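You operate a simulated robot arm through the tools that you are given. There is no shell and no other tool.

The job below is to be done with a simulated robot arm. You get a single attempt, and the scene is never put back.

Task
Brush the dust off the sprayed green element in the jig.
Fine: clamp it first; brush back in its pot, clamp open, element back on its tray. Set down upright: what you pick out, stiff brush. What is to be rubbed or washed off counts as gone when no trace of it is left.

The check looks at the end state, three seconds after you hand in, the way a careful person would. Anything else that was tipped, shoved, dropped, spilled or broken makes it a failure.

Robot
A 6-joint arm with a two-finger parallel gripper, fixed in place. Base frame: the origin is at the foot of the arm, x ahead of it, y to its left, z up; the work surface is at about z = 88. Units: cm, degrees, N and s.
With the tool pointing down near the work surface it reaches from about 36 to 76 cm from the base axis. Its first joint turns from -66.0 to 66.0 degrees. Payload 2.45 kg.
The tool frame sits at the grasp point between the pads (the TCP): z along the fingers, y along the line on which they close. The tips reach 2.4 cm beyond it. The gripper opens to 6.8 cm. The fingers are 1.7 cm wide and 1 cm thick; the gripper's body (4 by 7 cm) begins 4.1 cm behind the TCP.
Orientation is told as [roll, pitch, yaw] about the base's x, y, z axes, in that order, counted from this pose: with the fingers straight down and closing along the base's y, the tool's x points along the base's -x, its y along +y and its z along -z.

Tools
- The arm moves only by the tool servo_tool. Its argument "moves" is a list of rows, each an object (a shift or turn left out is 0, a gripper value left out holds the last) with "grip": the finger opening in cm, from 0 to 6.8; "translation": the shift along the base's x, y, z in units of 50 mm (1.0 is 50 mm), a list of three; "rot": the turn, a rotation vector about the base's x, y, z in units of 5 degrees (1.0 is 5 degrees), a list of three. In form: [{"grip": grip, "translation": [dx, dy, dz], "rot": [ax, ay, az]}, ...]. A call has 1 to 20 rows; each row shifts and turns the commanded pose from where the row before left it. A call with a number of a shift or a turn outside -1 to 1 is refused whole. A row lasts 0.2 s, in which the tool goes at most 5 cm and 8.6 degrees; a call with a longer step from one row to the next is refused whole, and so is a gripper value outside its range. A pose out of reach is approached as far as the arm can. The call stops where the force on the tool passes 40 N (or 10 N more than at its start, if that is more) or the arm is blocked; 0.2 s more then pass. The fingers move at their own pace (about 10.8 cm/s each) and stop on an object; they squeeze with about 23 N. The grip force told is the motor's: it shows also when the fingers shut on nothing. Time passes only in rows, and 0.2 s behind the last, so rows that do not move let the fingers close. It gives the time, the measured TCP pose, the force on the tool (base axes), the opening and the grip force at its end, in the units of the frame above (readings bear some noise), with the torque about the TCP (base axes, N m) and any sound that the robot's microphone picked up.
- Cameras (640 x 400 px; columns grow to the right, rows downward): "scene" is fixed at [18.48, 42.35, 148.21]; the picture's right is [-0.59, -0.81, 0.00], its down [-0.30, 0.22, -0.93] and it looks along [0.75, -0.55, -0.38] (base axes); focal length 318 px, centre (320, 200). "wrist" rides on the gripper at [8.4, 1.1, -7.5] in the tool frame; the picture's right is [-0.13, 0.99, 0.00], its down [-0.60, -0.08, -0.79] and it looks along [-0.79, -0.10, 0.61] (tool axes); focal length 251 px, centre (320, 200). There is no depth. A picture from a camera that has moved, and an enlarged one, comes with that camera's place and axes in the base frame and with its lens.
- capture(camera): a new picture of that camera. It takes no simulated time.
- zoom(camera, box): a new picture of the part [left, top, right, bottom] of that camera's present view, enlarged. It takes no simulated time.
- finish_job(): hands the job in; it is judged then, once.

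Nothing tells you positions but the pictures and the camera data. Unless the task says otherwise, let go and move clear before handing in.

The tools are called after ">>>" as a command line: name --argument value ..., lists and objects as JSON in quotes. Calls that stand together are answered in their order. servo_tool: Moves the arm, as the interface text tells. Its arguments: {"type":"object","properties":{"moves":{"type":"array","items":{"type":"object","properties":{"grip":{"type":"number"},"translation":{"type":"array","items":{"type":"number"}},"rot":{"type":"array","items":{"type":"number"}}}}}},"required":["moves"]} The other tools are called the same way: capture (camera) takes a picture; zoom (camera, box) takes an enlarged picture of a part of a camera's view; finish_job () hands the job in.

At the start:

```text
t: 0.0
eef_pos: [41.18, 14.51, 137.96]
tool_rot: [0.0, 0.1, 0.0]
force: [-0.5, 0.8, 0.2]
moment: [0.01, 0.01, -0.03]
width: 6.79
finger_force: 0.1
```

scene: 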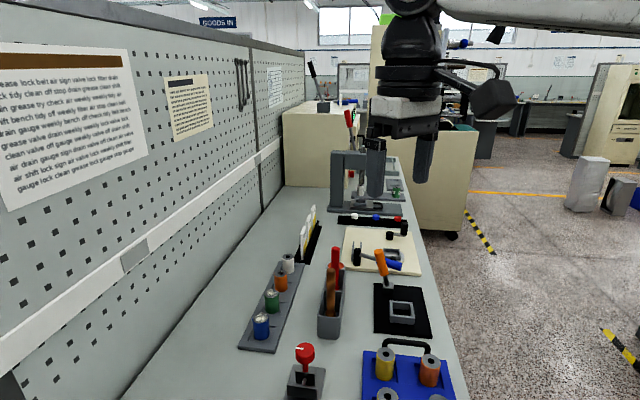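
wrist: 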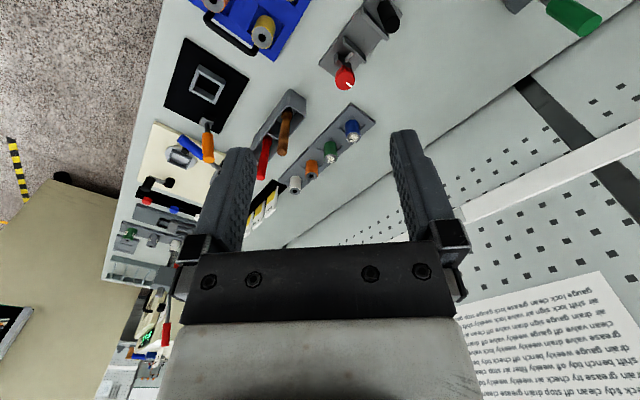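

I see a bench with a tray of coloured elements, a pot holding two brushes, a black mat with a square jig and an orange-handled clamp, and other items. I'll enlarge the pictures first to work out what is what.

>>> zoom --camera "scene" --box '[220, 240, 380, 340]'

>>> zoom --camera "scene" --box '[330, 220, 460, 340]'

>>> zoom --camera "scene" --box '[280, 320, 480, 400]'

>>> zoom --camera "wrist" --box '[100, 0, 420, 200]'

>>> zoom --camera "scene" --box '[280, 100, 440, 240]'

```text
4.00 times, centred on (300, 290) of scene
camera zoom: at [18.48, 42.35, 148.21], right [-0.59, -0.81, 0.0], down [-0.3, 0.22, -0.93], along [0.75, -0.55, -0.38], focal length 1271 px, centre (400, -160)
```

zoom: 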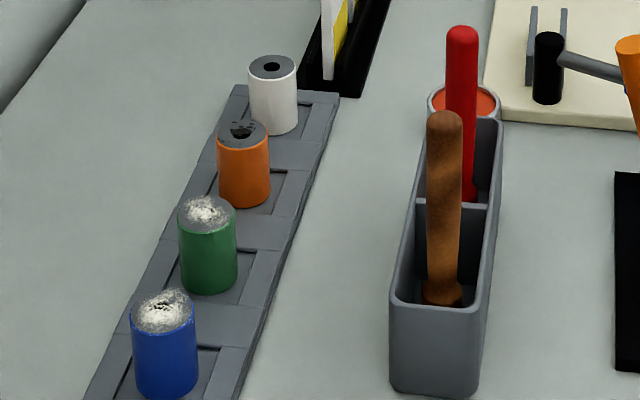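

```text
3.33 times, centred on (395, 280) of scene
camera zoom: at [18.48, 42.35, 148.21], right [-0.59, -0.81, 0.0], down [-0.3, 0.22, -0.93], along [0.75, -0.55, -0.38], focal length 1059 px, centre (70, -67)
```

zoom: 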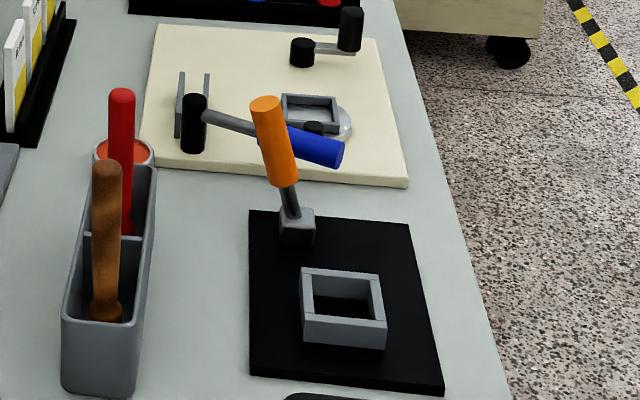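

```text
3.20 times, centred on (380, 360) of scene
camera zoom: at [18.48, 42.35, 148.21], right [-0.59, -0.81, 0.0], down [-0.3, 0.22, -0.93], along [0.75, -0.55, -0.38], focal length 1017 px, centre (128, -312)
```

zoom: 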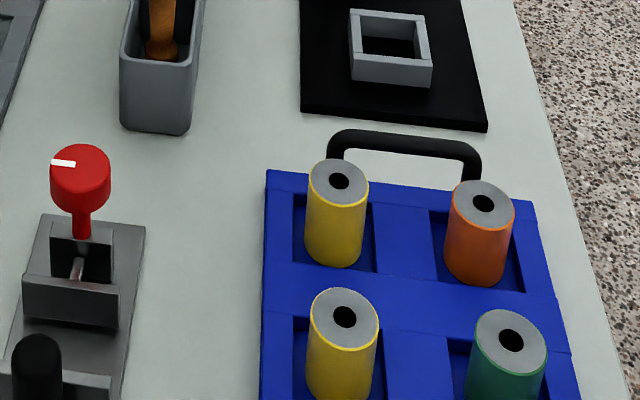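

```text
2.00 times, centred on (260, 100) of wrist
camera zoom: at [32.83, 15.47, 145.43], right [0.13, 0.99, 0.0], down [0.6, -0.08, 0.79], along [0.79, -0.1, -0.61], focal length 503 px, centre (440, 400)
```

zoom: 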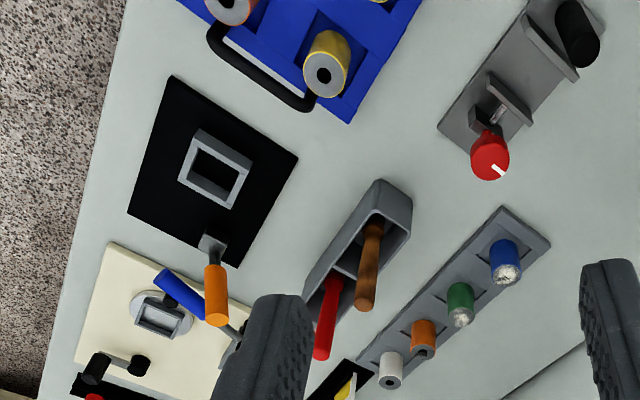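

```text
2.86 times, centred on (360, 170) of scene
camera zoom: at [18.48, 42.35, 148.21], right [-0.59, -0.81, 0.0], down [-0.3, 0.22, -0.93], along [0.75, -0.55, -0.38], focal length 908 px, centre (206, 286)
```

zoom: 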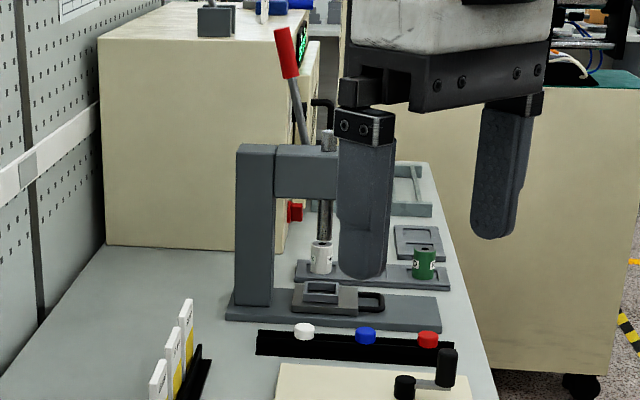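

The grey tray has a green element with white dust on top. A blue crate near the base also holds a green one, so I'm zooming in further to tell them apart and to see the brushes before moving.

>>> zoom --camera "scene" --box '[250, 250, 300, 345]'

>>> zoom --camera "scene" --box '[360, 340, 460, 400]'

>>> zoom --camera "wrist" --box '[270, 100, 380, 200]'

>>> zoom --camera "wrist" --box '[170, 0, 300, 80]'

>>> zoom --camera "wrist" --box '[100, 120, 240, 300]'

>>> zoom --camera "scene" --box '[300, 230, 370, 345]'

```text
4.21 times, centred on (275, 298) of scene
camera zoom: at [18.48, 42.35, 148.21], right [-0.59, -0.81, 0.0], down [-0.3, 0.22, -0.93], along [0.75, -0.55, -0.38], focal length 1338 px, centre (510, -210)
```

zoom: 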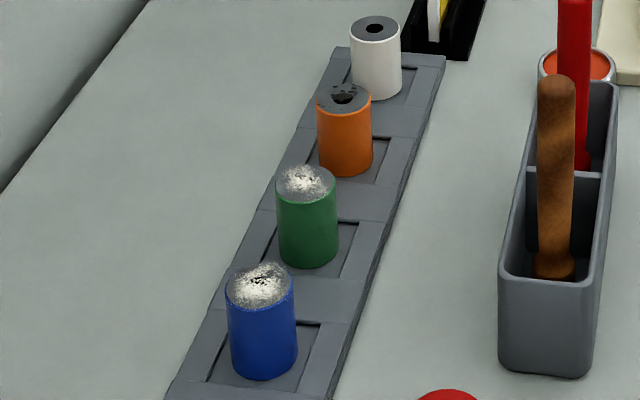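

```text
6.40 times, centred on (410, 370) of scene
camera zoom: at [18.48, 42.35, 148.21], right [-0.59, -0.81, 0.0], down [-0.3, 0.22, -0.93], along [0.75, -0.55, -0.38], focal length 2034 px, centre (-256, -888)
```

zoom: 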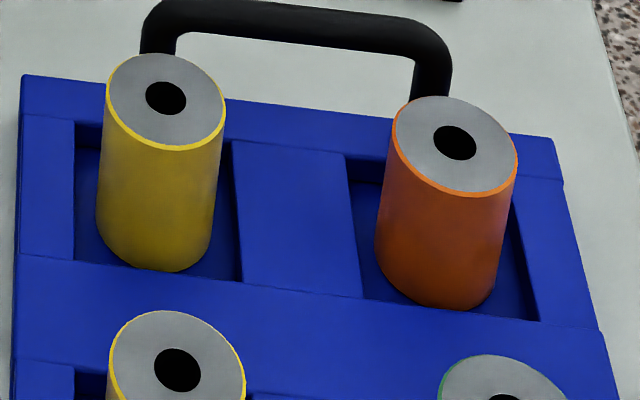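

```text
4.00 times, centred on (325, 150) of wrist
camera zoom: at [32.83, 15.47, 145.43], right [0.13, 0.99, 0.0], down [0.6, -0.08, 0.79], along [0.79, -0.1, -0.61], focal length 1006 px, centre (300, 400)
```

zoom: 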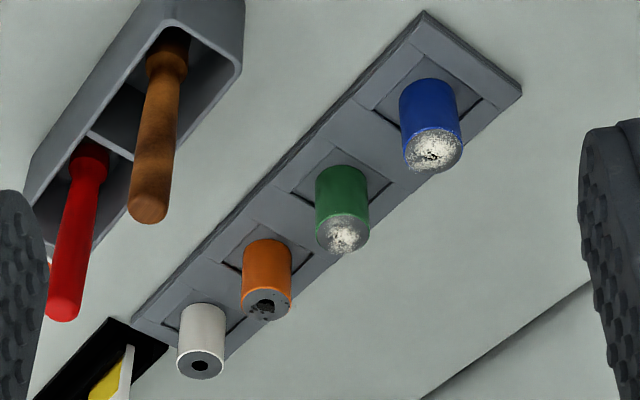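

```text
4.92 times, centred on (235, 40) of wrist
camera zoom: at [32.83, 15.47, 145.43], right [0.13, 0.99, 0.0], down [0.6, -0.08, 0.79], along [0.79, -0.1, -0.61], focal length 1238 px, centre (738, 988)
```

zoom: 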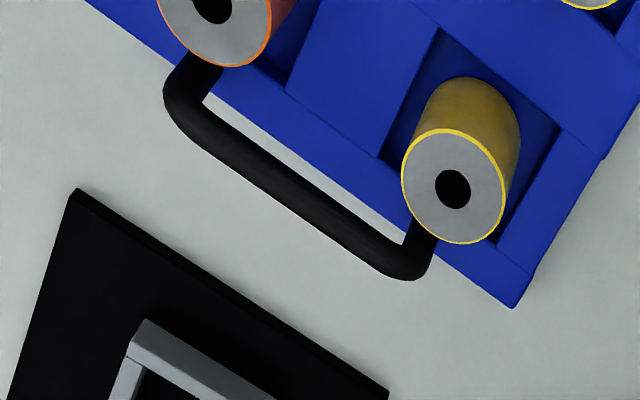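

```text
2.22 times, centred on (170, 210) of wrist
camera zoom: at [32.83, 15.47, 145.43], right [0.13, 0.99, 0.0], down [0.6, -0.08, 0.79], along [0.79, -0.1, -0.61], focal length 559 px, centre (653, 178)
```

zoom: 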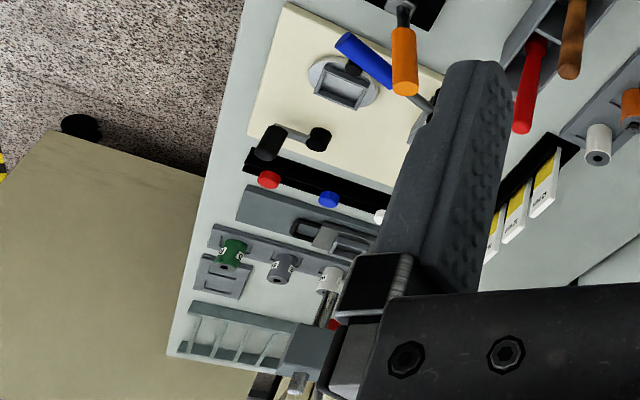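

```text
3.48 times, centred on (335, 288) of scene
camera zoom: at [18.48, 42.35, 148.21], right [-0.59, -0.81, 0.0], down [-0.3, 0.22, -0.93], along [0.75, -0.55, -0.38], focal length 1105 px, centre (268, -104)
```

zoom: 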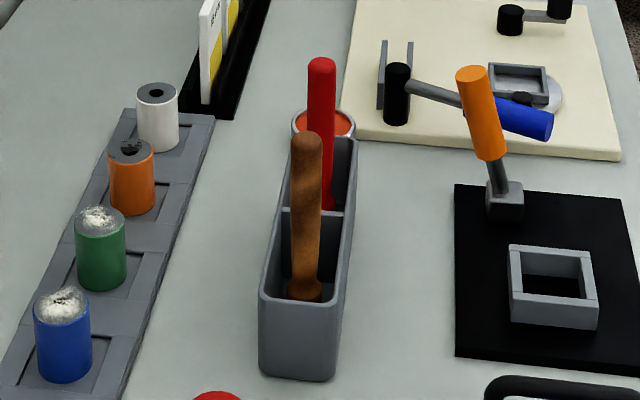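

The green dusty element stands on the grey tray at about (81.5, 12), the brush pot is near (67, 3), and the jig with the orange-handled clamp is near (59, -14). I'll move the wrist camera over the pot to look at the bristles.

>>> servo_tool --moves '[{"translation": [0.36, -0.28, -0.4], "rot": [0, 1, 0]}, {"translation": [0.36, -0.28, -0.4], "rot": [0, 1, 0]}, {"translation": [0.36, -0.28, -0.4], "rot": [0, 1, 0]}, {"translation": [0.36, -0.28, -0.4], "rot": [0, 1, 0]}, {"translation": [0.36, -0.28, -0.4], "rot": [0, 1, 0]}, {"translation": [0.36, -0.28, -0.4], "rot": [0, 1, 0]}]'

>>> capture --camera "wrist"

>>> capture --camera "scene"

```text
t: 1.4
eef_pos: [52.04, 5.94, 125.7]
tool_rot: [0.1, 30.1, 0.2]
force: [-1.2, 0.3, -0.6]
moment: [-0.01, 0.01, 0.0]
width: 6.79
finger_force: 0.0
```

```text
taken
camera wrist: at [48.67, 6.92, 136.49], right [0.11, 0.99, -0.06], down [0.92, -0.08, 0.38], along [0.38, -0.1, -0.92], focal length 251 px, centre (320, 200)
```

wrist: 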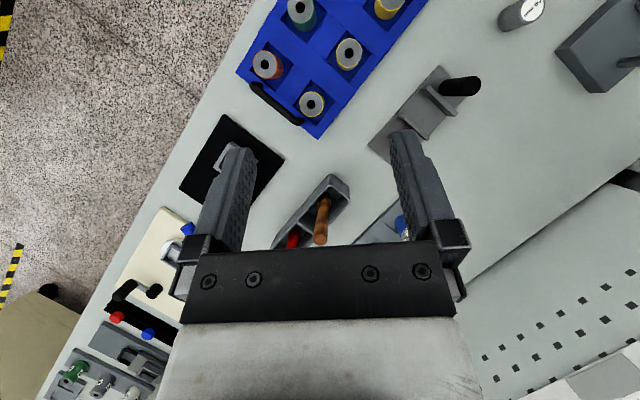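

```text
taken
```

scene: 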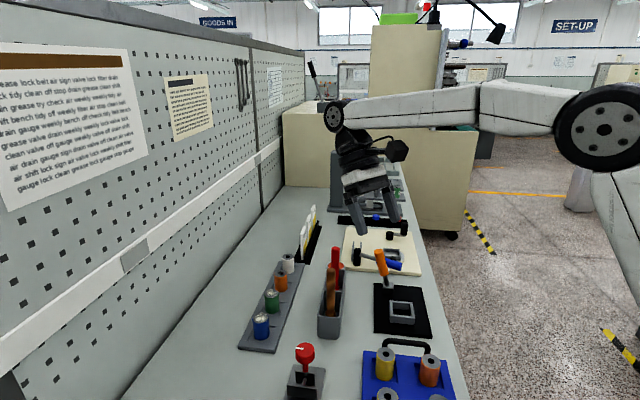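

The gripper hides the pot from this angle. I'll move farther forward and lower so the pot shows in the upper middle of the wrist view.

>>> servo_tool --moves '[{"translation": [0.7, -0.15, -0.4]}, {"translation": [0.7, -0.15, -0.4]}, {"translation": [0.7, -0.15, -0.4]}, {"translation": [0.7, -0.15, -0.4]}, {"translation": [0.4, 0, 0]}]'

>>> capture --camera "wrist"

>>> zoom --camera "wrist" --box '[240, 40, 400, 240]'

```text
t: 2.6
eef_pos: [64.56, 2.97, 116.01]
tool_rot: [0.1, 29.9, 0.2]
force: [-0.4, -0.5, 0.2]
moment: [-0.05, 0.0, -0.01]
width: 6.8
finger_force: 0.0
out of reach, approached as far as the arm can: row 3, 4, 5
```

```text
taken
camera wrist: at [61.03, 3.95, 126.74], right [0.11, 0.99, -0.06], down [0.92, -0.08, 0.39], along [0.38, -0.1, -0.92], focal length 251 px, centre (320, 200)
```

wrist: 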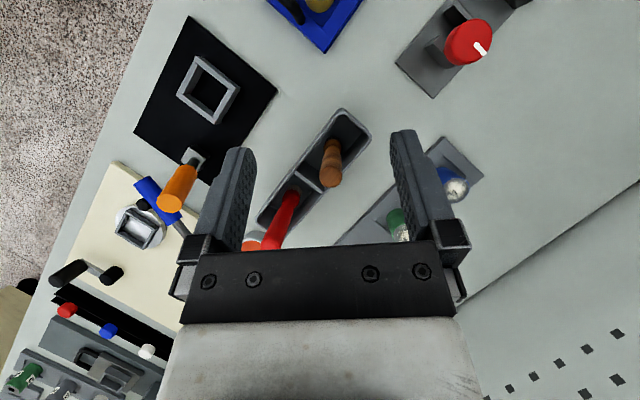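

```text
2.00 times, centred on (320, 140) of wrist
camera zoom: at [61.03, 3.95, 126.74], right [0.11, 0.99, -0.06], down [0.92, -0.08, 0.39], along [0.38, -0.1, -0.92], focal length 503 px, centre (320, 320)
```

zoom: 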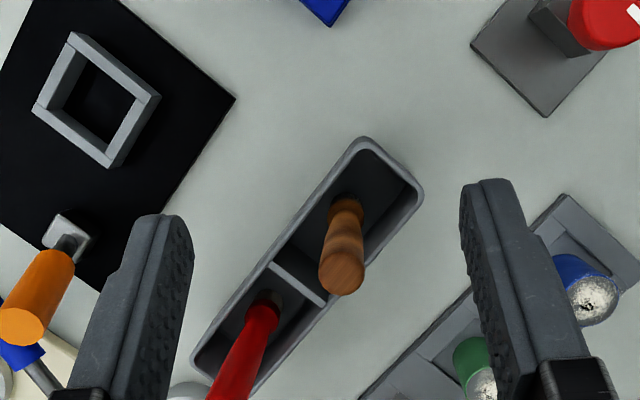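

The pot is in view now. I'll enlarge it to see the brush heads inside.

>>> zoom --camera "wrist" --box '[300, 100, 380, 200]'

>>> zoom --camera "wrist" --box '[230, 160, 330, 250]'

>>> zoom --camera "wrist" --box '[100, 30, 280, 230]'

>>> zoom --camera "scene" --box '[310, 260, 360, 345]'

>>> zoom --camera "scene" --box '[360, 240, 440, 340]'

```text
4.00 times, centred on (340, 150) of wrist
camera zoom: at [61.03, 3.95, 126.74], right [0.11, 0.99, -0.06], down [0.92, -0.08, 0.39], along [0.38, -0.1, -0.92], focal length 1006 px, centre (240, 400)
```

zoom: 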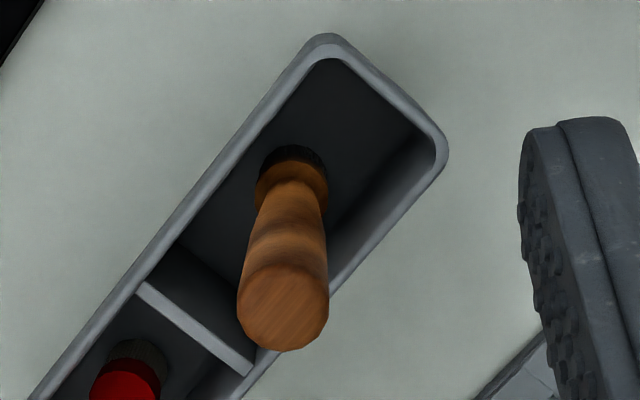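

```text
4.44 times, centred on (280, 205) of wrist
camera zoom: at [61.03, 3.95, 126.74], right [0.11, 0.99, -0.06], down [0.92, -0.08, 0.39], along [0.38, -0.1, -0.92], focal length 1118 px, centre (498, 178)
```

zoom: 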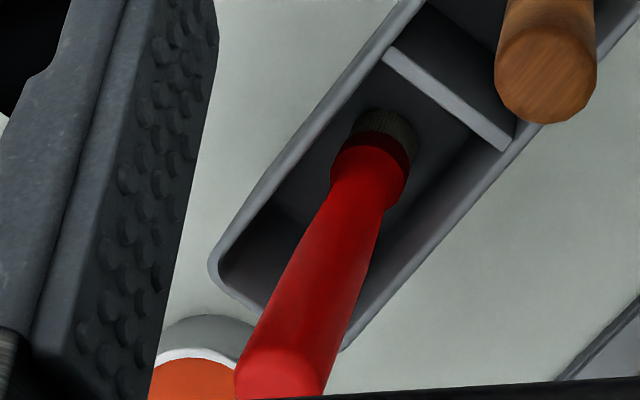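

```text
2.00 times, centred on (190, 130) of wrist
camera zoom: at [61.03, 3.95, 126.74], right [0.11, 0.99, -0.06], down [0.92, -0.08, 0.39], along [0.38, -0.1, -0.92], focal length 503 px, centre (580, 340)
```

zoom: 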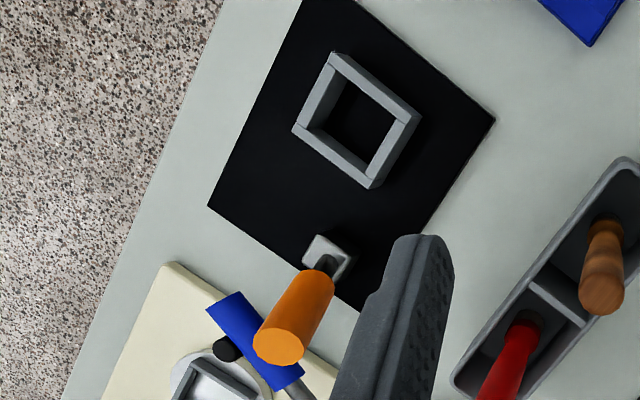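

```text
4.71 times, centred on (335, 302) of scene
camera zoom: at [18.48, 42.35, 148.21], right [-0.59, -0.81, 0.0], down [-0.3, 0.22, -0.93], along [0.75, -0.55, -0.38], focal length 1496 px, centre (249, -282)
```

zoom: 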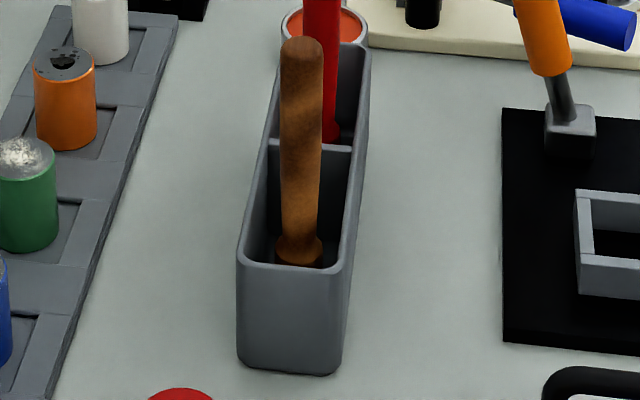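

```text
4.00 times, centred on (400, 290) of scene
camera zoom: at [18.48, 42.35, 148.21], right [-0.59, -0.81, 0.0], down [-0.3, 0.22, -0.93], along [0.75, -0.55, -0.38], focal length 1271 px, centre (0, -160)
```

zoom: 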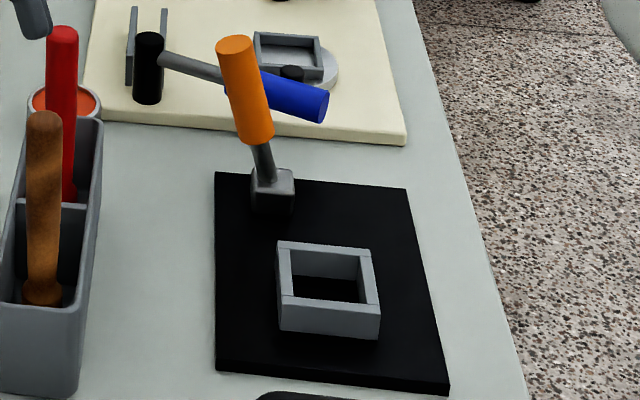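

Both brush heads sit deep in the pot: dark bristles under the wooden handle, greyish ones under the red. I'll enlarge both bristle bases as far as possible.

>>> zoom --camera "wrist" --box '[305, 180, 330, 196]'

>>> zoom --camera "wrist" --box '[318, 132, 348, 152]'

>>> zoom --camera "wrist" --box '[280, 180, 320, 205]'

```text
16.00 times, centred on (318, 188) of wrist
camera zoom: at [61.03, 3.95, 126.74], right [0.11, 0.99, -0.06], down [0.92, -0.08, 0.39], along [0.38, -0.1, -0.92], focal length 4023 px, centre (360, 392)
```

zoom: 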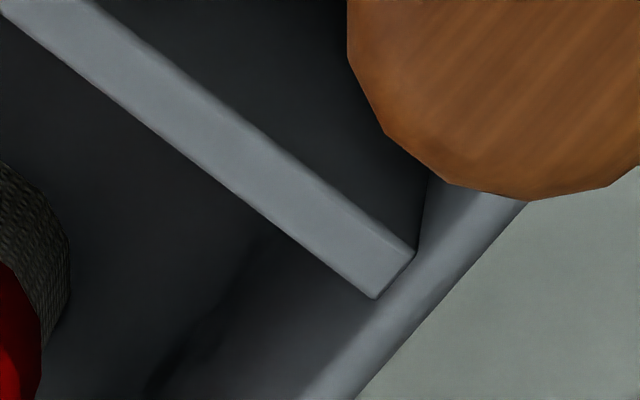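

```text
16.00 times, centred on (333, 142) of wrist
camera zoom: at [61.03, 3.95, 126.74], right [0.11, 0.99, -0.06], down [0.92, -0.08, 0.39], along [0.38, -0.1, -0.92], focal length 4023 px, centre (112, 1128)
```

zoom: 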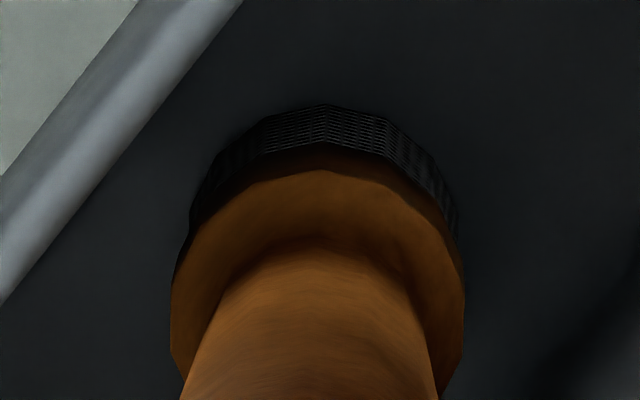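

```text
16.00 times, centred on (300, 192) of wrist
camera zoom: at [61.03, 3.95, 126.74], right [0.11, 0.99, -0.06], down [0.92, -0.08, 0.39], along [0.38, -0.1, -0.92], focal length 4023 px, centre (640, 320)
```

zoom: 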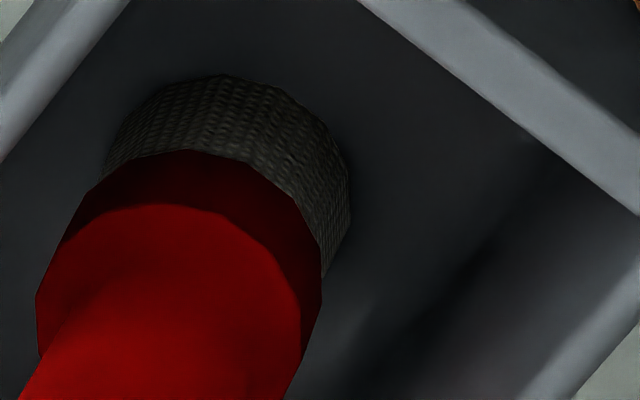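

The wooden brush has black bristles and the red one has light grey-tan bristles; I'll compare them properly when one is lifted. Next I'll look closely at the jig (about 58.8, -13.4) and its orange-handled clamp (block at about 67.6, -17.9).

>>> servo_tool --moves '[{"translation": [-0.4, -0.7, 0]}, {"translation": [-0.4, -0.7, 0]}, {"translation": [-0.3, -0.7, -0.2]}, {"translation": [0, -0.5, -0.2]}]'

>>> capture --camera "wrist"

>>> zoom --camera "wrist" --box '[220, 50, 400, 250]'

```text
t: 3.6
eef_pos: [58.83, -9.89, 114.1]
tool_rot: [0.0, 30.0, 0.2]
force: [0.6, 0.2, 0.6]
moment: [0.04, 0.01, 0.01]
width: 6.79
finger_force: 0.1
```

```text
taken
camera wrist: at [55.37, -8.9, 124.75], right [0.11, 0.99, -0.06], down [0.92, -0.08, 0.39], along [0.38, -0.1, -0.92], focal length 251 px, centre (320, 200)
```

wrist: 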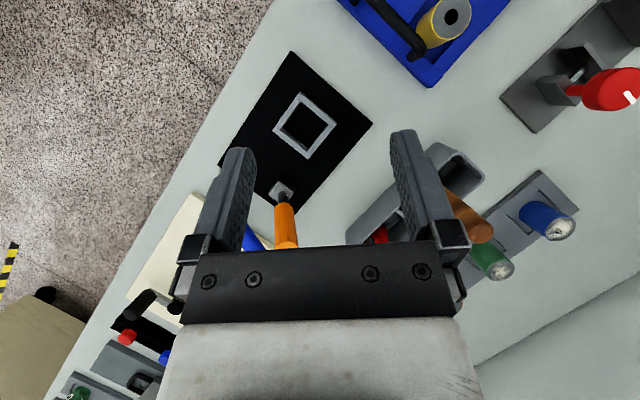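

```text
2.00 times, centred on (310, 150) of wrist
camera zoom: at [55.37, -8.9, 124.75], right [0.11, 0.99, -0.06], down [0.92, -0.08, 0.39], along [0.38, -0.1, -0.92], focal length 503 px, centre (340, 300)
```

zoom: 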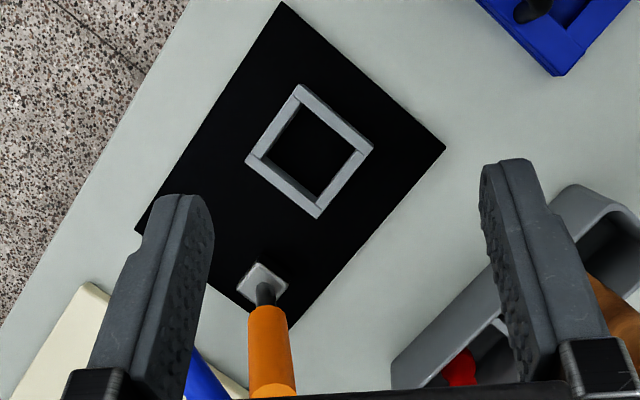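

The jig is a square frame about 6 cm across, turned 45° with the bench. The clamp lever leans away from it, toward the wall. The green element is about 82 cm from the base, so I'll tilt the fingers outward (pitch -30) to reach it and look from just short of it.

>>> servo_tool --moves '[{"translation": [0.25, 0.34, 0.05], "rot": [0, -1, 0]}, {"translation": [0.25, 0.34, 0.05], "rot": [0, -1, 0]}, {"translation": [0.25, 0.34, 0], "rot": [0, -1, 0]}, {"translation": [0.25, 0.34, 0], "rot": [0, -1, 0]}, {"translation": [0.25, 0.34, 0], "rot": [0, -1, 0]}, {"translation": [0.25, 0.34, 0], "rot": [0, -1, 0]}, {"translation": [0.25, 0.34, 0], "rot": [0, -1, 0]}, {"translation": [0.25, 0.34, 0], "rot": [0, -1, 0]}, {"translation": [0.25, 0.34, 0], "rot": [0, -1, 0]}, {"translation": [0.25, 0.34, 0], "rot": [0, -1, 0]}, {"translation": [0.25, 0.34, 0], "rot": [0, -1, 0]}, {"translation": [0.25, 0.34, 0], "rot": [0, -1, 0]}, {"rot": [0, 0, 1]}, {"rot": [0, 0, 1]}]'

>>> capture --camera "wrist"

>>> capture --camera "scene"

```text
t: 6.6
eef_pos: [73.89, 10.3, 114.48]
tool_rot: [0.0, -30.1, 10.2]
force: [0.1, 0.0, -0.8]
moment: [-0.01, -0.01, -0.01]
width: 6.82
finger_force: 0.1
```

```text
taken
camera wrist: at [62.98, 9.47, 116.7], right [-0.07, 1.0, 0.06], down [0.14, -0.05, 0.99], along [0.99, 0.07, -0.13], focal length 251 px, centre (320, 200)
```

wrist: 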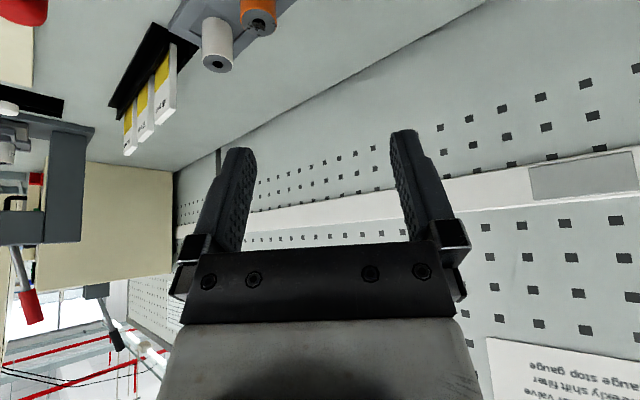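

```text
taken
```

scene: 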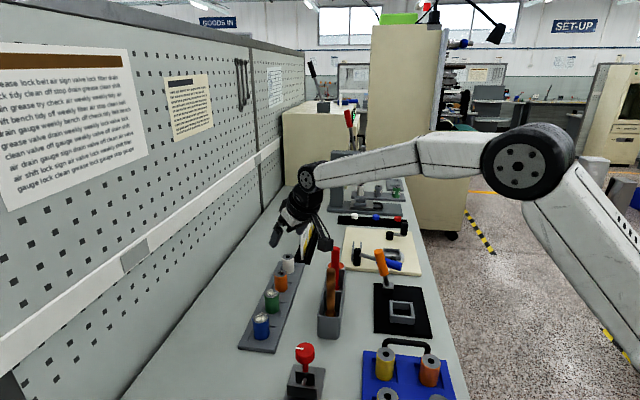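

With pitch -30 I can get out to the tray. I'll come lower, short of the green element, so the wrist camera sees it from the side.

>>> servo_tool --moves '[{"translation": [0, 0.08, -0.7]}, {"translation": [0, 0.08, -0.7]}, {"translation": [0, 0.08, -0.7]}, {"translation": [0, 0.06, -0.4]}]'

>>> capture --camera "wrist"

>>> zoom --camera "scene" --box '[230, 190, 370, 350]'

```text
t: 7.6
eef_pos: [73.76, 11.94, 101.96]
tool_rot: [0.1, -30.1, 10.3]
force: [-0.3, 0.3, 0.3]
moment: [-0.01, 0.0, 0.02]
width: 6.82
finger_force: 0.0
```

```text
taken
camera wrist: at [62.95, 11.02, 104.31], right [-0.06, 1.0, 0.06], down [0.14, -0.05, 0.99], along [0.99, 0.07, -0.13], focal length 251 px, centre (320, 200)
```

wrist: 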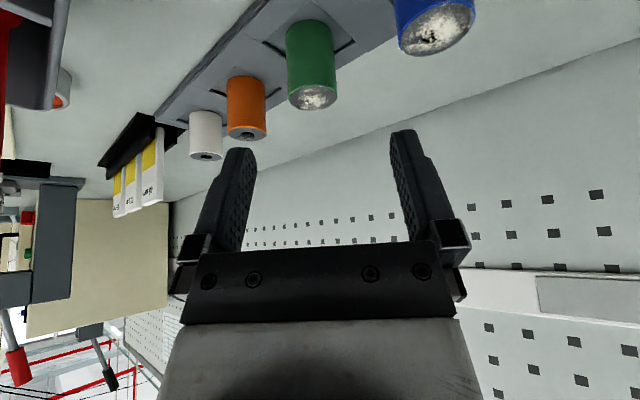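

```text
2.50 times, centred on (300, 270) of scene
camera zoom: at [18.48, 42.35, 148.21], right [-0.59, -0.81, 0.0], down [-0.3, 0.22, -0.93], along [0.75, -0.55, -0.38], focal length 794 px, centre (370, 25)
```

zoom: 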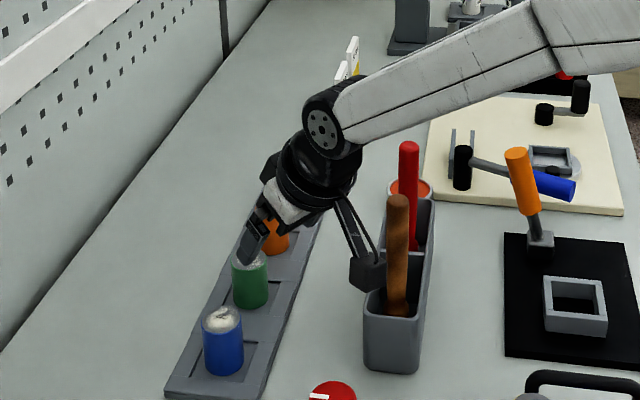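

The tops of the tray elements are at about z = 94, with green at about (80.9, 12.2). I'll go forward at this height, then straight down with the fingers open on either side of it.

>>> servo_tool --moves '[{"translation": [0.45, 0.0, 0]}, {"translation": [0.45, 0.02, 0]}, {"translation": [0.41, 0.02, 0]}, {"translation": [0, 0, -0.4]}, {"translation": [0, 0, -0.4]}]'

>>> capture --camera "wrist"

>>> zoom --camera "scene" --box '[230, 190, 370, 350]'

```text
t: 8.8
eef_pos: [80.51, 11.97, 98.09]
tool_rot: [0.0, -30.1, 10.2]
force: [0.4, -0.1, 0.6]
moment: [0.01, 0.01, 0.02]
width: 6.78
finger_force: 0.1
```

```text
taken
camera wrist: at [69.6, 11.01, 100.37], right [-0.06, 1.0, 0.06], down [0.14, -0.05, 0.99], along [0.99, 0.07, -0.13], focal length 251 px, centre (320, 200)
```

wrist: 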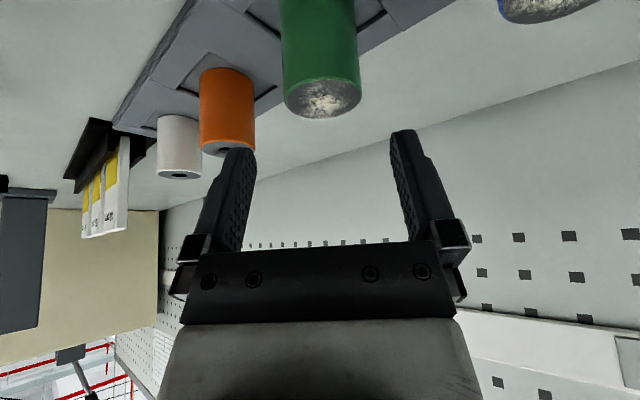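

```text
2.50 times, centred on (300, 270) of scene
camera zoom: at [18.48, 42.35, 148.21], right [-0.59, -0.81, 0.0], down [-0.3, 0.22, -0.93], along [0.75, -0.55, -0.38], focal length 794 px, centre (370, 25)
```

zoom: 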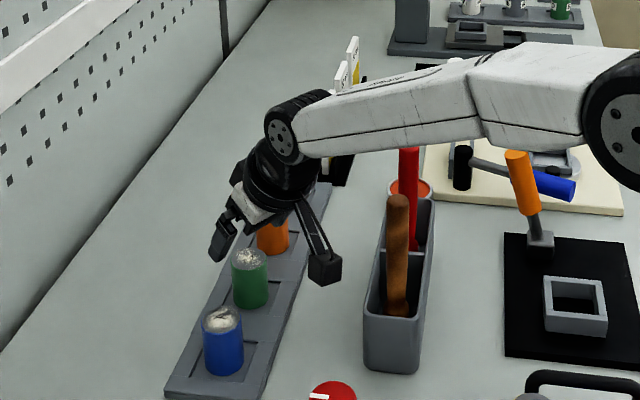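

The lateral alignment looks right. I'll descend so the TCP is level with the element's top (z about 94), gripping only the upper part to keep the fingers clear of the jig walls later.

>>> servo_tool --moves '[{"translation": [-0.06, 0.026, -0.4]}, {"translation": [0, 0, -0.41]}]'

>>> capture --camera "wrist"

>>> zoom --camera "scene" --box '[230, 190, 370, 350]'

```text
t: 9.4
eef_pos: [80.39, 12.03, 93.9]
tool_rot: [-0.1, -30.1, 10.2]
force: [-0.4, 0.3, -0.4]
moment: [0.01, 0.0, -0.01]
width: 6.8
finger_force: 0.1
```

```text
taken
camera wrist: at [69.37, 11.14, 96.19], right [-0.06, 1.0, 0.06], down [0.14, -0.05, 0.99], along [0.99, 0.07, -0.13], focal length 251 px, centre (320, 200)
```

wrist: 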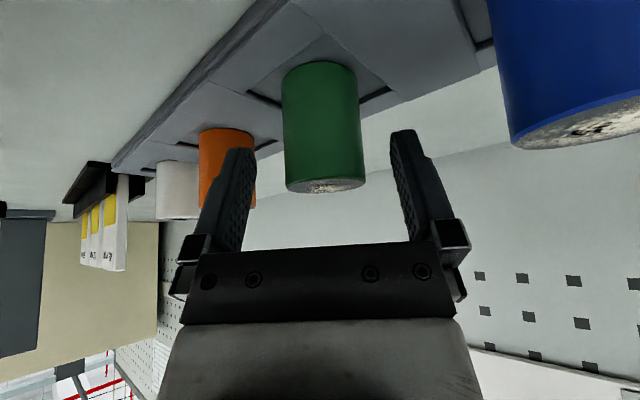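

```text
2.50 times, centred on (300, 270) of scene
camera zoom: at [18.48, 42.35, 148.21], right [-0.59, -0.81, 0.0], down [-0.3, 0.22, -0.93], along [0.75, -0.55, -0.38], focal length 794 px, centre (370, 25)
```

zoom: 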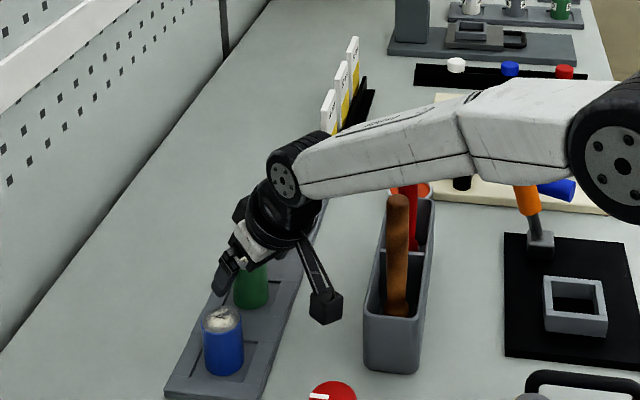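

The element's top is at about z = 94.2, and the jig walls look to reach about 91.2. I'll raise the grasp by about 0.6 cm so the fingertips clear the jig walls when it is seated, then close.

>>> servo_tool --moves '[{"translation": [-0.03, 0.01, 0.12]}, {"grip": 3.0}, {"grip": 2.0}, {"grip": 0.0}, {"grip": 0.0}, {"grip": 0.0}]'

>>> capture --camera "wrist"

```text
t: 10.8
eef_pos: [80.2, 12.08, 94.46]
tool_rot: [0.0, -30.1, 10.2]
force: [-0.6, -0.5, -0.6]
moment: [0.0, 0.01, 0.0]
width: 3.64
finger_force: 22.9
```

```text
taken
camera wrist: at [69.2, 11.28, 96.78], right [-0.06, 1.0, 0.06], down [0.14, -0.05, 0.99], along [0.99, 0.07, -0.13], focal length 251 px, centre (320, 200)
```

wrist: 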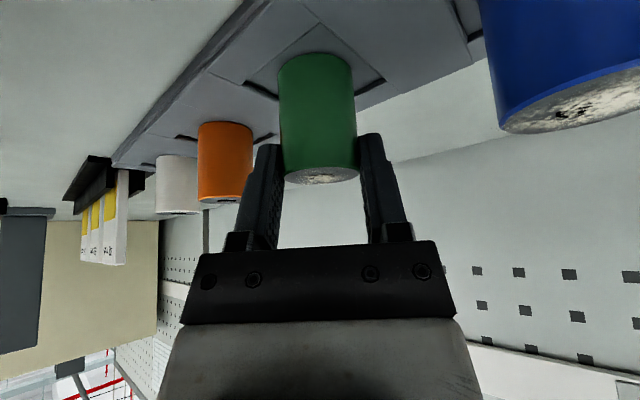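

The element is gripped (3.64 cm wide). I'll note this pose, (80.2, 12.08, 94.46), for the return, and lift straight up.

>>> servo_tool --moves '[{"translation": [0, 0, 0.3]}, {"translation": [0, 0, 0.6]}, {"translation": [0, 0, 0.8]}, {"translation": [-0.1, 0, 0.8]}, {"translation": [-0.2, 0, 0.8]}]'

>>> capture --camera "wrist"

>>> zoom --camera "scene" --box '[220, 170, 440, 350]'

```text
t: 12.0
eef_pos: [78.65, 11.99, 111.08]
tool_rot: [-0.1, -30.0, 10.1]
force: [0.1, 0.6, -0.3]
moment: [0.0, 0.0, 0.01]
width: 0.0
finger_force: 23.1
```

```text
taken
camera wrist: at [67.7, 11.07, 113.44], right [-0.06, 1.0, 0.06], down [0.14, -0.05, 0.99], along [0.99, 0.07, -0.13], focal length 251 px, centre (320, 200)
```

wrist: 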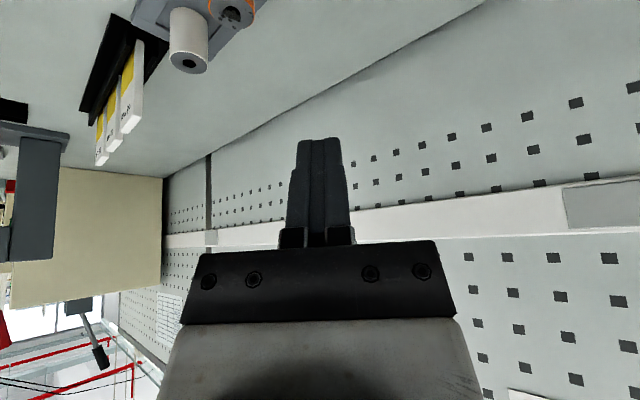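

```text
2.22 times, centred on (330, 260) of scene
camera zoom: at [18.48, 42.35, 148.21], right [-0.59, -0.81, 0.0], down [-0.3, 0.22, -0.93], along [0.75, -0.55, -0.38], focal length 706 px, centre (298, 67)
```

zoom: 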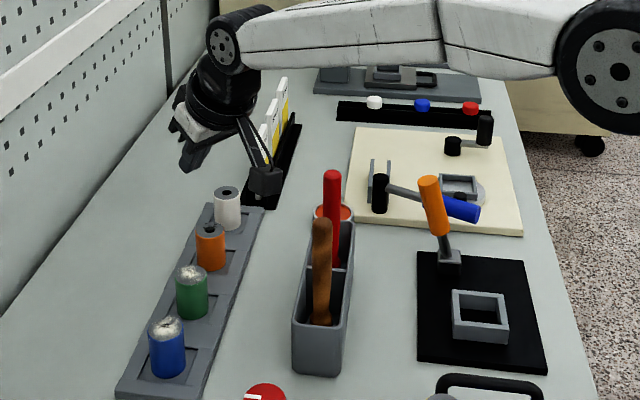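

The element slipped out during the lift; it still appears to stand in its pocket. I'll check it closely before gripping again, deeper and slower.

>>> zoom --camera "scene" --box '[245, 255, 305, 345]'

>>> zoom --camera "wrist" --box '[260, 120, 380, 260]'

```text
4.44 times, centred on (275, 300) of scene
camera zoom: at [18.48, 42.35, 148.21], right [-0.59, -0.81, 0.0], down [-0.3, 0.22, -0.93], along [0.75, -0.55, -0.38], focal length 1412 px, centre (520, -244)
```

zoom: 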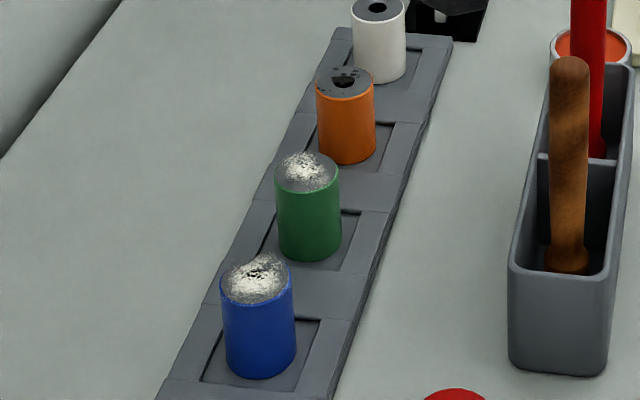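

```text
2.86 times, centred on (320, 190) of wrist
camera zoom: at [67.7, 11.07, 113.44], right [-0.06, 1.0, 0.06], down [0.14, -0.05, 0.99], along [0.99, 0.07, -0.13], focal length 718 px, centre (320, 229)
```

zoom: 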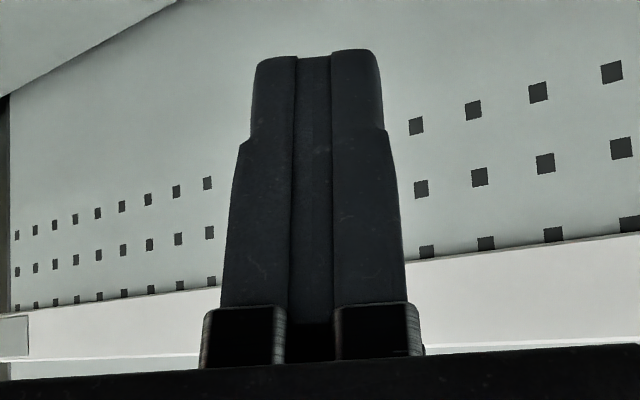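

The green element still stands upright in its pocket. I'll open, come back down about 1 cm deeper than before, grip, and test with a slow small lift.

>>> servo_tool --moves '[{"grip": 6.8}, {"grip": 6.8}, {"translation": [0.33, 0.01, -0.7]}, {"translation": [0, 0, -0.7]}, {"translation": [0, 0, -0.7]}, {"translation": [0, 0, -0.7]}, {"translation": [0, 0, -0.4]}, {"translation": [0, 0, -0.3]}, {"translation": [0, 0, 0]}]'

>>> capture --camera "wrist"

```text
t: 14.0
eef_pos: [80.19, 12.39, 93.29]
tool_rot: [0.0, -30.2, 10.1]
force: [0.3, 0.3, -0.1]
moment: [0.01, -0.01, -0.04]
width: 6.81
finger_force: 0.1
```

```text
taken
camera wrist: at [69.32, 11.42, 95.61], right [-0.06, 1.0, 0.06], down [0.14, -0.05, 0.99], along [0.99, 0.07, -0.13], focal length 251 px, centre (320, 200)
```

wrist: 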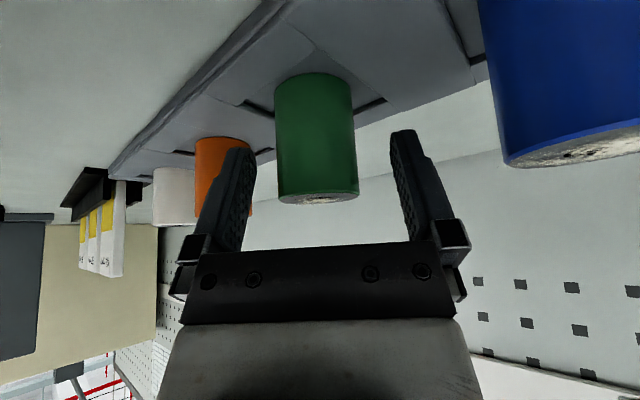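

I'm slightly off to one side (about 0.3 cm). I'll shift over, close the fingers, and lift slowly by a small amount to test.

>>> servo_tool --moves '[{"translation": [0, -0.05, 0]}, {"translation": [0, 0, 0]}, {"grip": 3.4}, {"grip": 2.0}, {"grip": 0.0}, {"grip": 0.0}, {"grip": 0.0}, {"translation": [0, 0, 0.03]}, {"translation": [0, 0, 0.05]}, {"translation": [0, 0, 0.08]}, {"translation": [0, 0, 0.08]}]'

>>> capture --camera "wrist"

```text
t: 16.4
eef_pos: [80.28, 11.94, 94.51]
tool_rot: [0.1, -30.0, 10.2]
force: [-0.3, 0.3, -1.6]
moment: [0.04, 0.0, 0.01]
width: 3.66
finger_force: 22.9
```

```text
taken
camera wrist: at [69.28, 11.0, 96.87], right [-0.06, 1.0, 0.06], down [0.14, -0.05, 0.99], along [0.99, 0.07, -0.13], focal length 251 px, centre (320, 200)
```

wrist: 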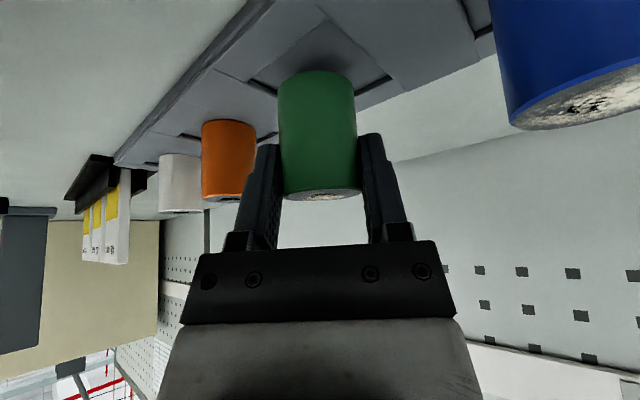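

The element came up with the gripper this time. I'll continue up gently to clear the brush handles (tops at 105) and check again.

>>> servo_tool --moves '[{"translation": [0, 0, 0.1]}, {"translation": [0, 0, 0.14]}, {"translation": [0, 0, 0.18]}, {"translation": [0, 0, 0.22]}, {"translation": [0, 0, 0.25]}, {"translation": [0, 0, 0.25]}, {"translation": [0, 0, 0.25]}, {"translation": [0, 0, 0.25]}, {"translation": [0, 0, 0.25]}, {"translation": [0, 0, 0.25]}, {"translation": [0, 0, 0.25]}, {"translation": [0, 0, 0.25]}, {"translation": [0, 0, 0.25]}, {"translation": [0, 0, 0.25]}, {"translation": [0, 0, 0.25]}, {"translation": [0, 0, 0.25]}, {"translation": [0, 0, 0.25]}, {"translation": [0, 0, 0.2]}, {"translation": [0, 0, 0.1]}]'

>>> capture --camera "wrist"

>>> zoom --camera "scene" --box '[220, 150, 440, 350]'

```text
t: 20.4
eef_pos: [80.24, 11.98, 115.75]
tool_rot: [-0.1, -30.1, 10.2]
force: [0.7, -0.9, -1.7]
moment: [0.02, 0.02, 0.0]
width: 3.71
finger_force: 22.7
```

```text
taken
camera wrist: at [69.3, 11.05, 118.0], right [-0.06, 1.0, 0.06], down [0.14, -0.05, 0.99], along [0.99, 0.07, -0.13], focal length 251 px, centre (320, 200)
```

wrist: 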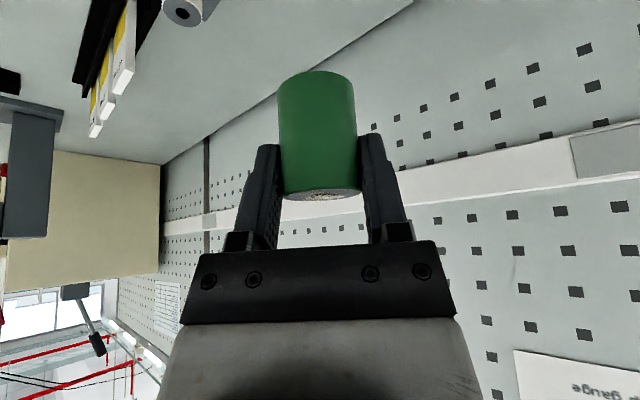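

```text
2.00 times, centred on (330, 250) of scene
camera zoom: at [18.48, 42.35, 148.21], right [-0.59, -0.81, 0.0], down [-0.3, 0.22, -0.93], along [0.75, -0.55, -0.38], focal length 636 px, centre (300, 100)
```

zoom: 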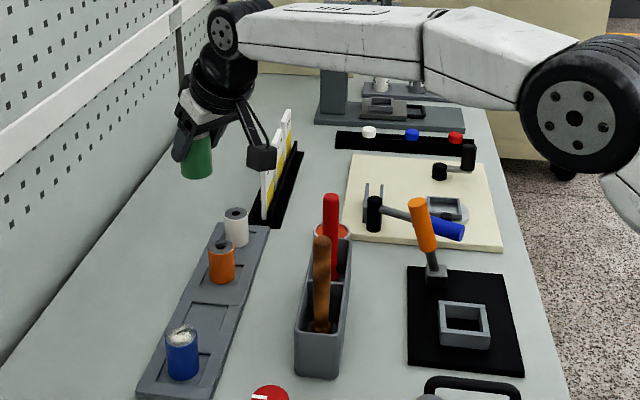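

The element is firmly held, with its bottom about 4.4 cm below the TCP. I'll carry it above the brush handles to over the jig, turning yaw to about 20 so the camera stays clear of the crate handle.

>>> servo_tool --moves '[{"translation": [-0.131, -0.154, 0]}, {"translation": [-0.219, -0.256, 0], "rot": [0, 0, 0.4]}, {"translation": [-0.307, -0.358, 0], "rot": [0, 0, 0.4]}, {"translation": [-0.394, -0.461, 0], "rot": [0, 0, 0.4]}, {"translation": [-0.438, -0.512, 0], "rot": [0, 0, 0.4]}, {"translation": [-0.438, -0.512, 0], "rot": [0, 0, 0.4]}, {"translation": [-0.438, -0.512, 0]}, {"translation": [-0.438, -0.512, 0]}, {"translation": [-0.438, -0.512, 0]}, {"translation": [-0.394, -0.461, 0]}, {"translation": [-0.307, -0.358, 0]}, {"translation": [-0.219, -0.256, 0]}, {"translation": [-0.131, -0.154, 0]}, {"translation": [-0.088, -0.102, 0]}]'

>>> capture --camera "wrist"

>>> zoom --camera "scene" --box '[300, 150, 500, 350]'

```text
t: 23.4
eef_pos: [58.45, -13.53, 115.53]
tool_rot: [-0.2, -30.1, 20.2]
force: [1.1, -0.6, -0.2]
moment: [-0.03, 0.01, 0.03]
width: 3.69
finger_force: 22.5
```

```text
taken
camera wrist: at [47.76, -16.41, 117.93], right [-0.24, 0.97, 0.06], down [0.14, -0.03, 0.99], along [0.96, 0.24, -0.13], focal length 251 px, centre (320, 200)
```

wrist: 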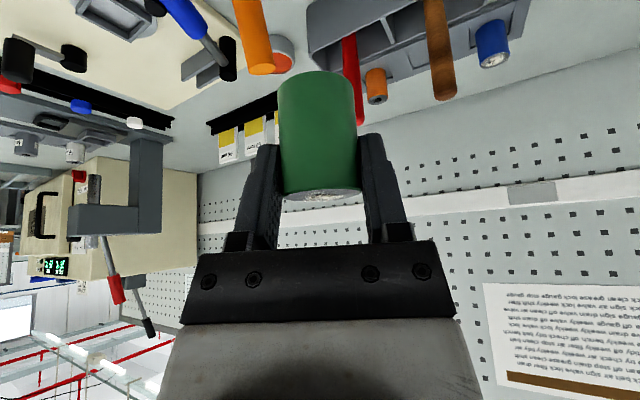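

```text
2.00 times, centred on (400, 250) of scene
camera zoom: at [18.48, 42.35, 148.21], right [-0.59, -0.81, 0.0], down [-0.3, 0.22, -0.93], along [0.75, -0.55, -0.38], focal length 636 px, centre (160, 100)
```

zoom: 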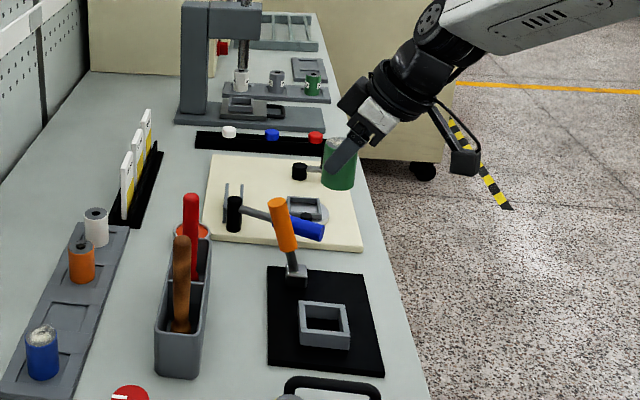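

Still held, and above the jig. I'll lower to about z = 99 to check alignment over the frame.

>>> servo_tool --moves '[{"translation": [0, 0, -0.1]}, {"translation": [0, 0, -0.18]}, {"translation": [0, 0, -0.25]}, {"translation": [0, 0, -0.3]}, {"translation": [0, 0, -0.3]}, {"translation": [0, 0, -0.3]}, {"translation": [0, 0, -0.3]}, {"translation": [0, 0, -0.3]}, {"translation": [0, 0, -0.3]}, {"translation": [0, 0, -0.3]}, {"translation": [0, 0, -0.3]}, {"translation": [0, 0, -0.2]}, {"translation": [0, 0, -0.12]}, {"translation": [0, 0, -0.05]}]'

>>> capture --camera "wrist"

>>> zoom --camera "scene" --box '[340, 230, 460, 350]'

```text
t: 26.4
eef_pos: [58.33, -13.67, 99.14]
tool_rot: [0.0, -30.0, 20.2]
force: [-0.1, 0.5, -1.3]
moment: [-0.01, 0.02, 0.0]
width: 3.66
finger_force: 22.8
```

```text
taken
camera wrist: at [47.72, -16.49, 101.41], right [-0.24, 0.97, 0.06], down [0.14, -0.03, 0.99], along [0.96, 0.24, -0.13], focal length 251 px, centre (320, 200)
```

wrist: 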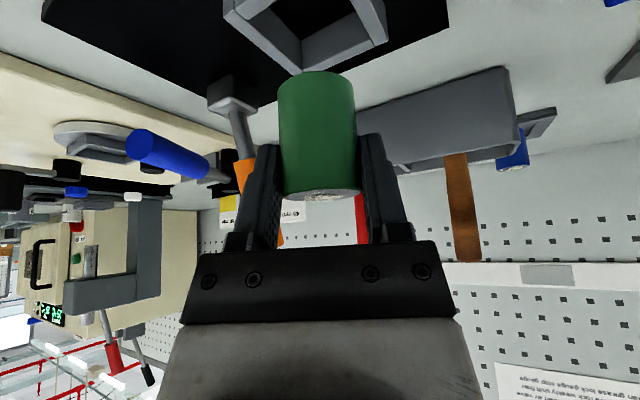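

```text
3.33 times, centred on (400, 290) of scene
camera zoom: at [18.48, 42.35, 148.21], right [-0.59, -0.81, 0.0], down [-0.3, 0.22, -0.93], along [0.75, -0.55, -0.38], focal length 1059 px, centre (53, -100)
```

zoom: 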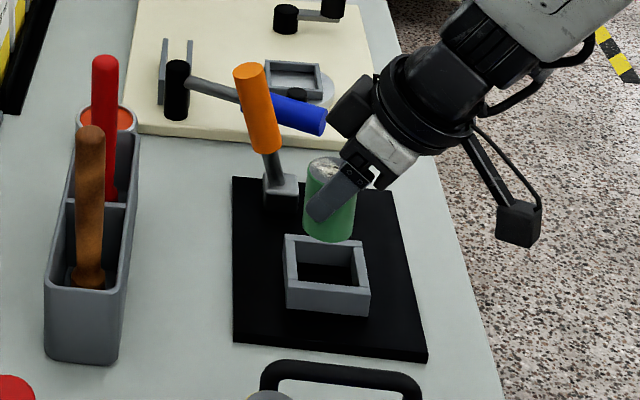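

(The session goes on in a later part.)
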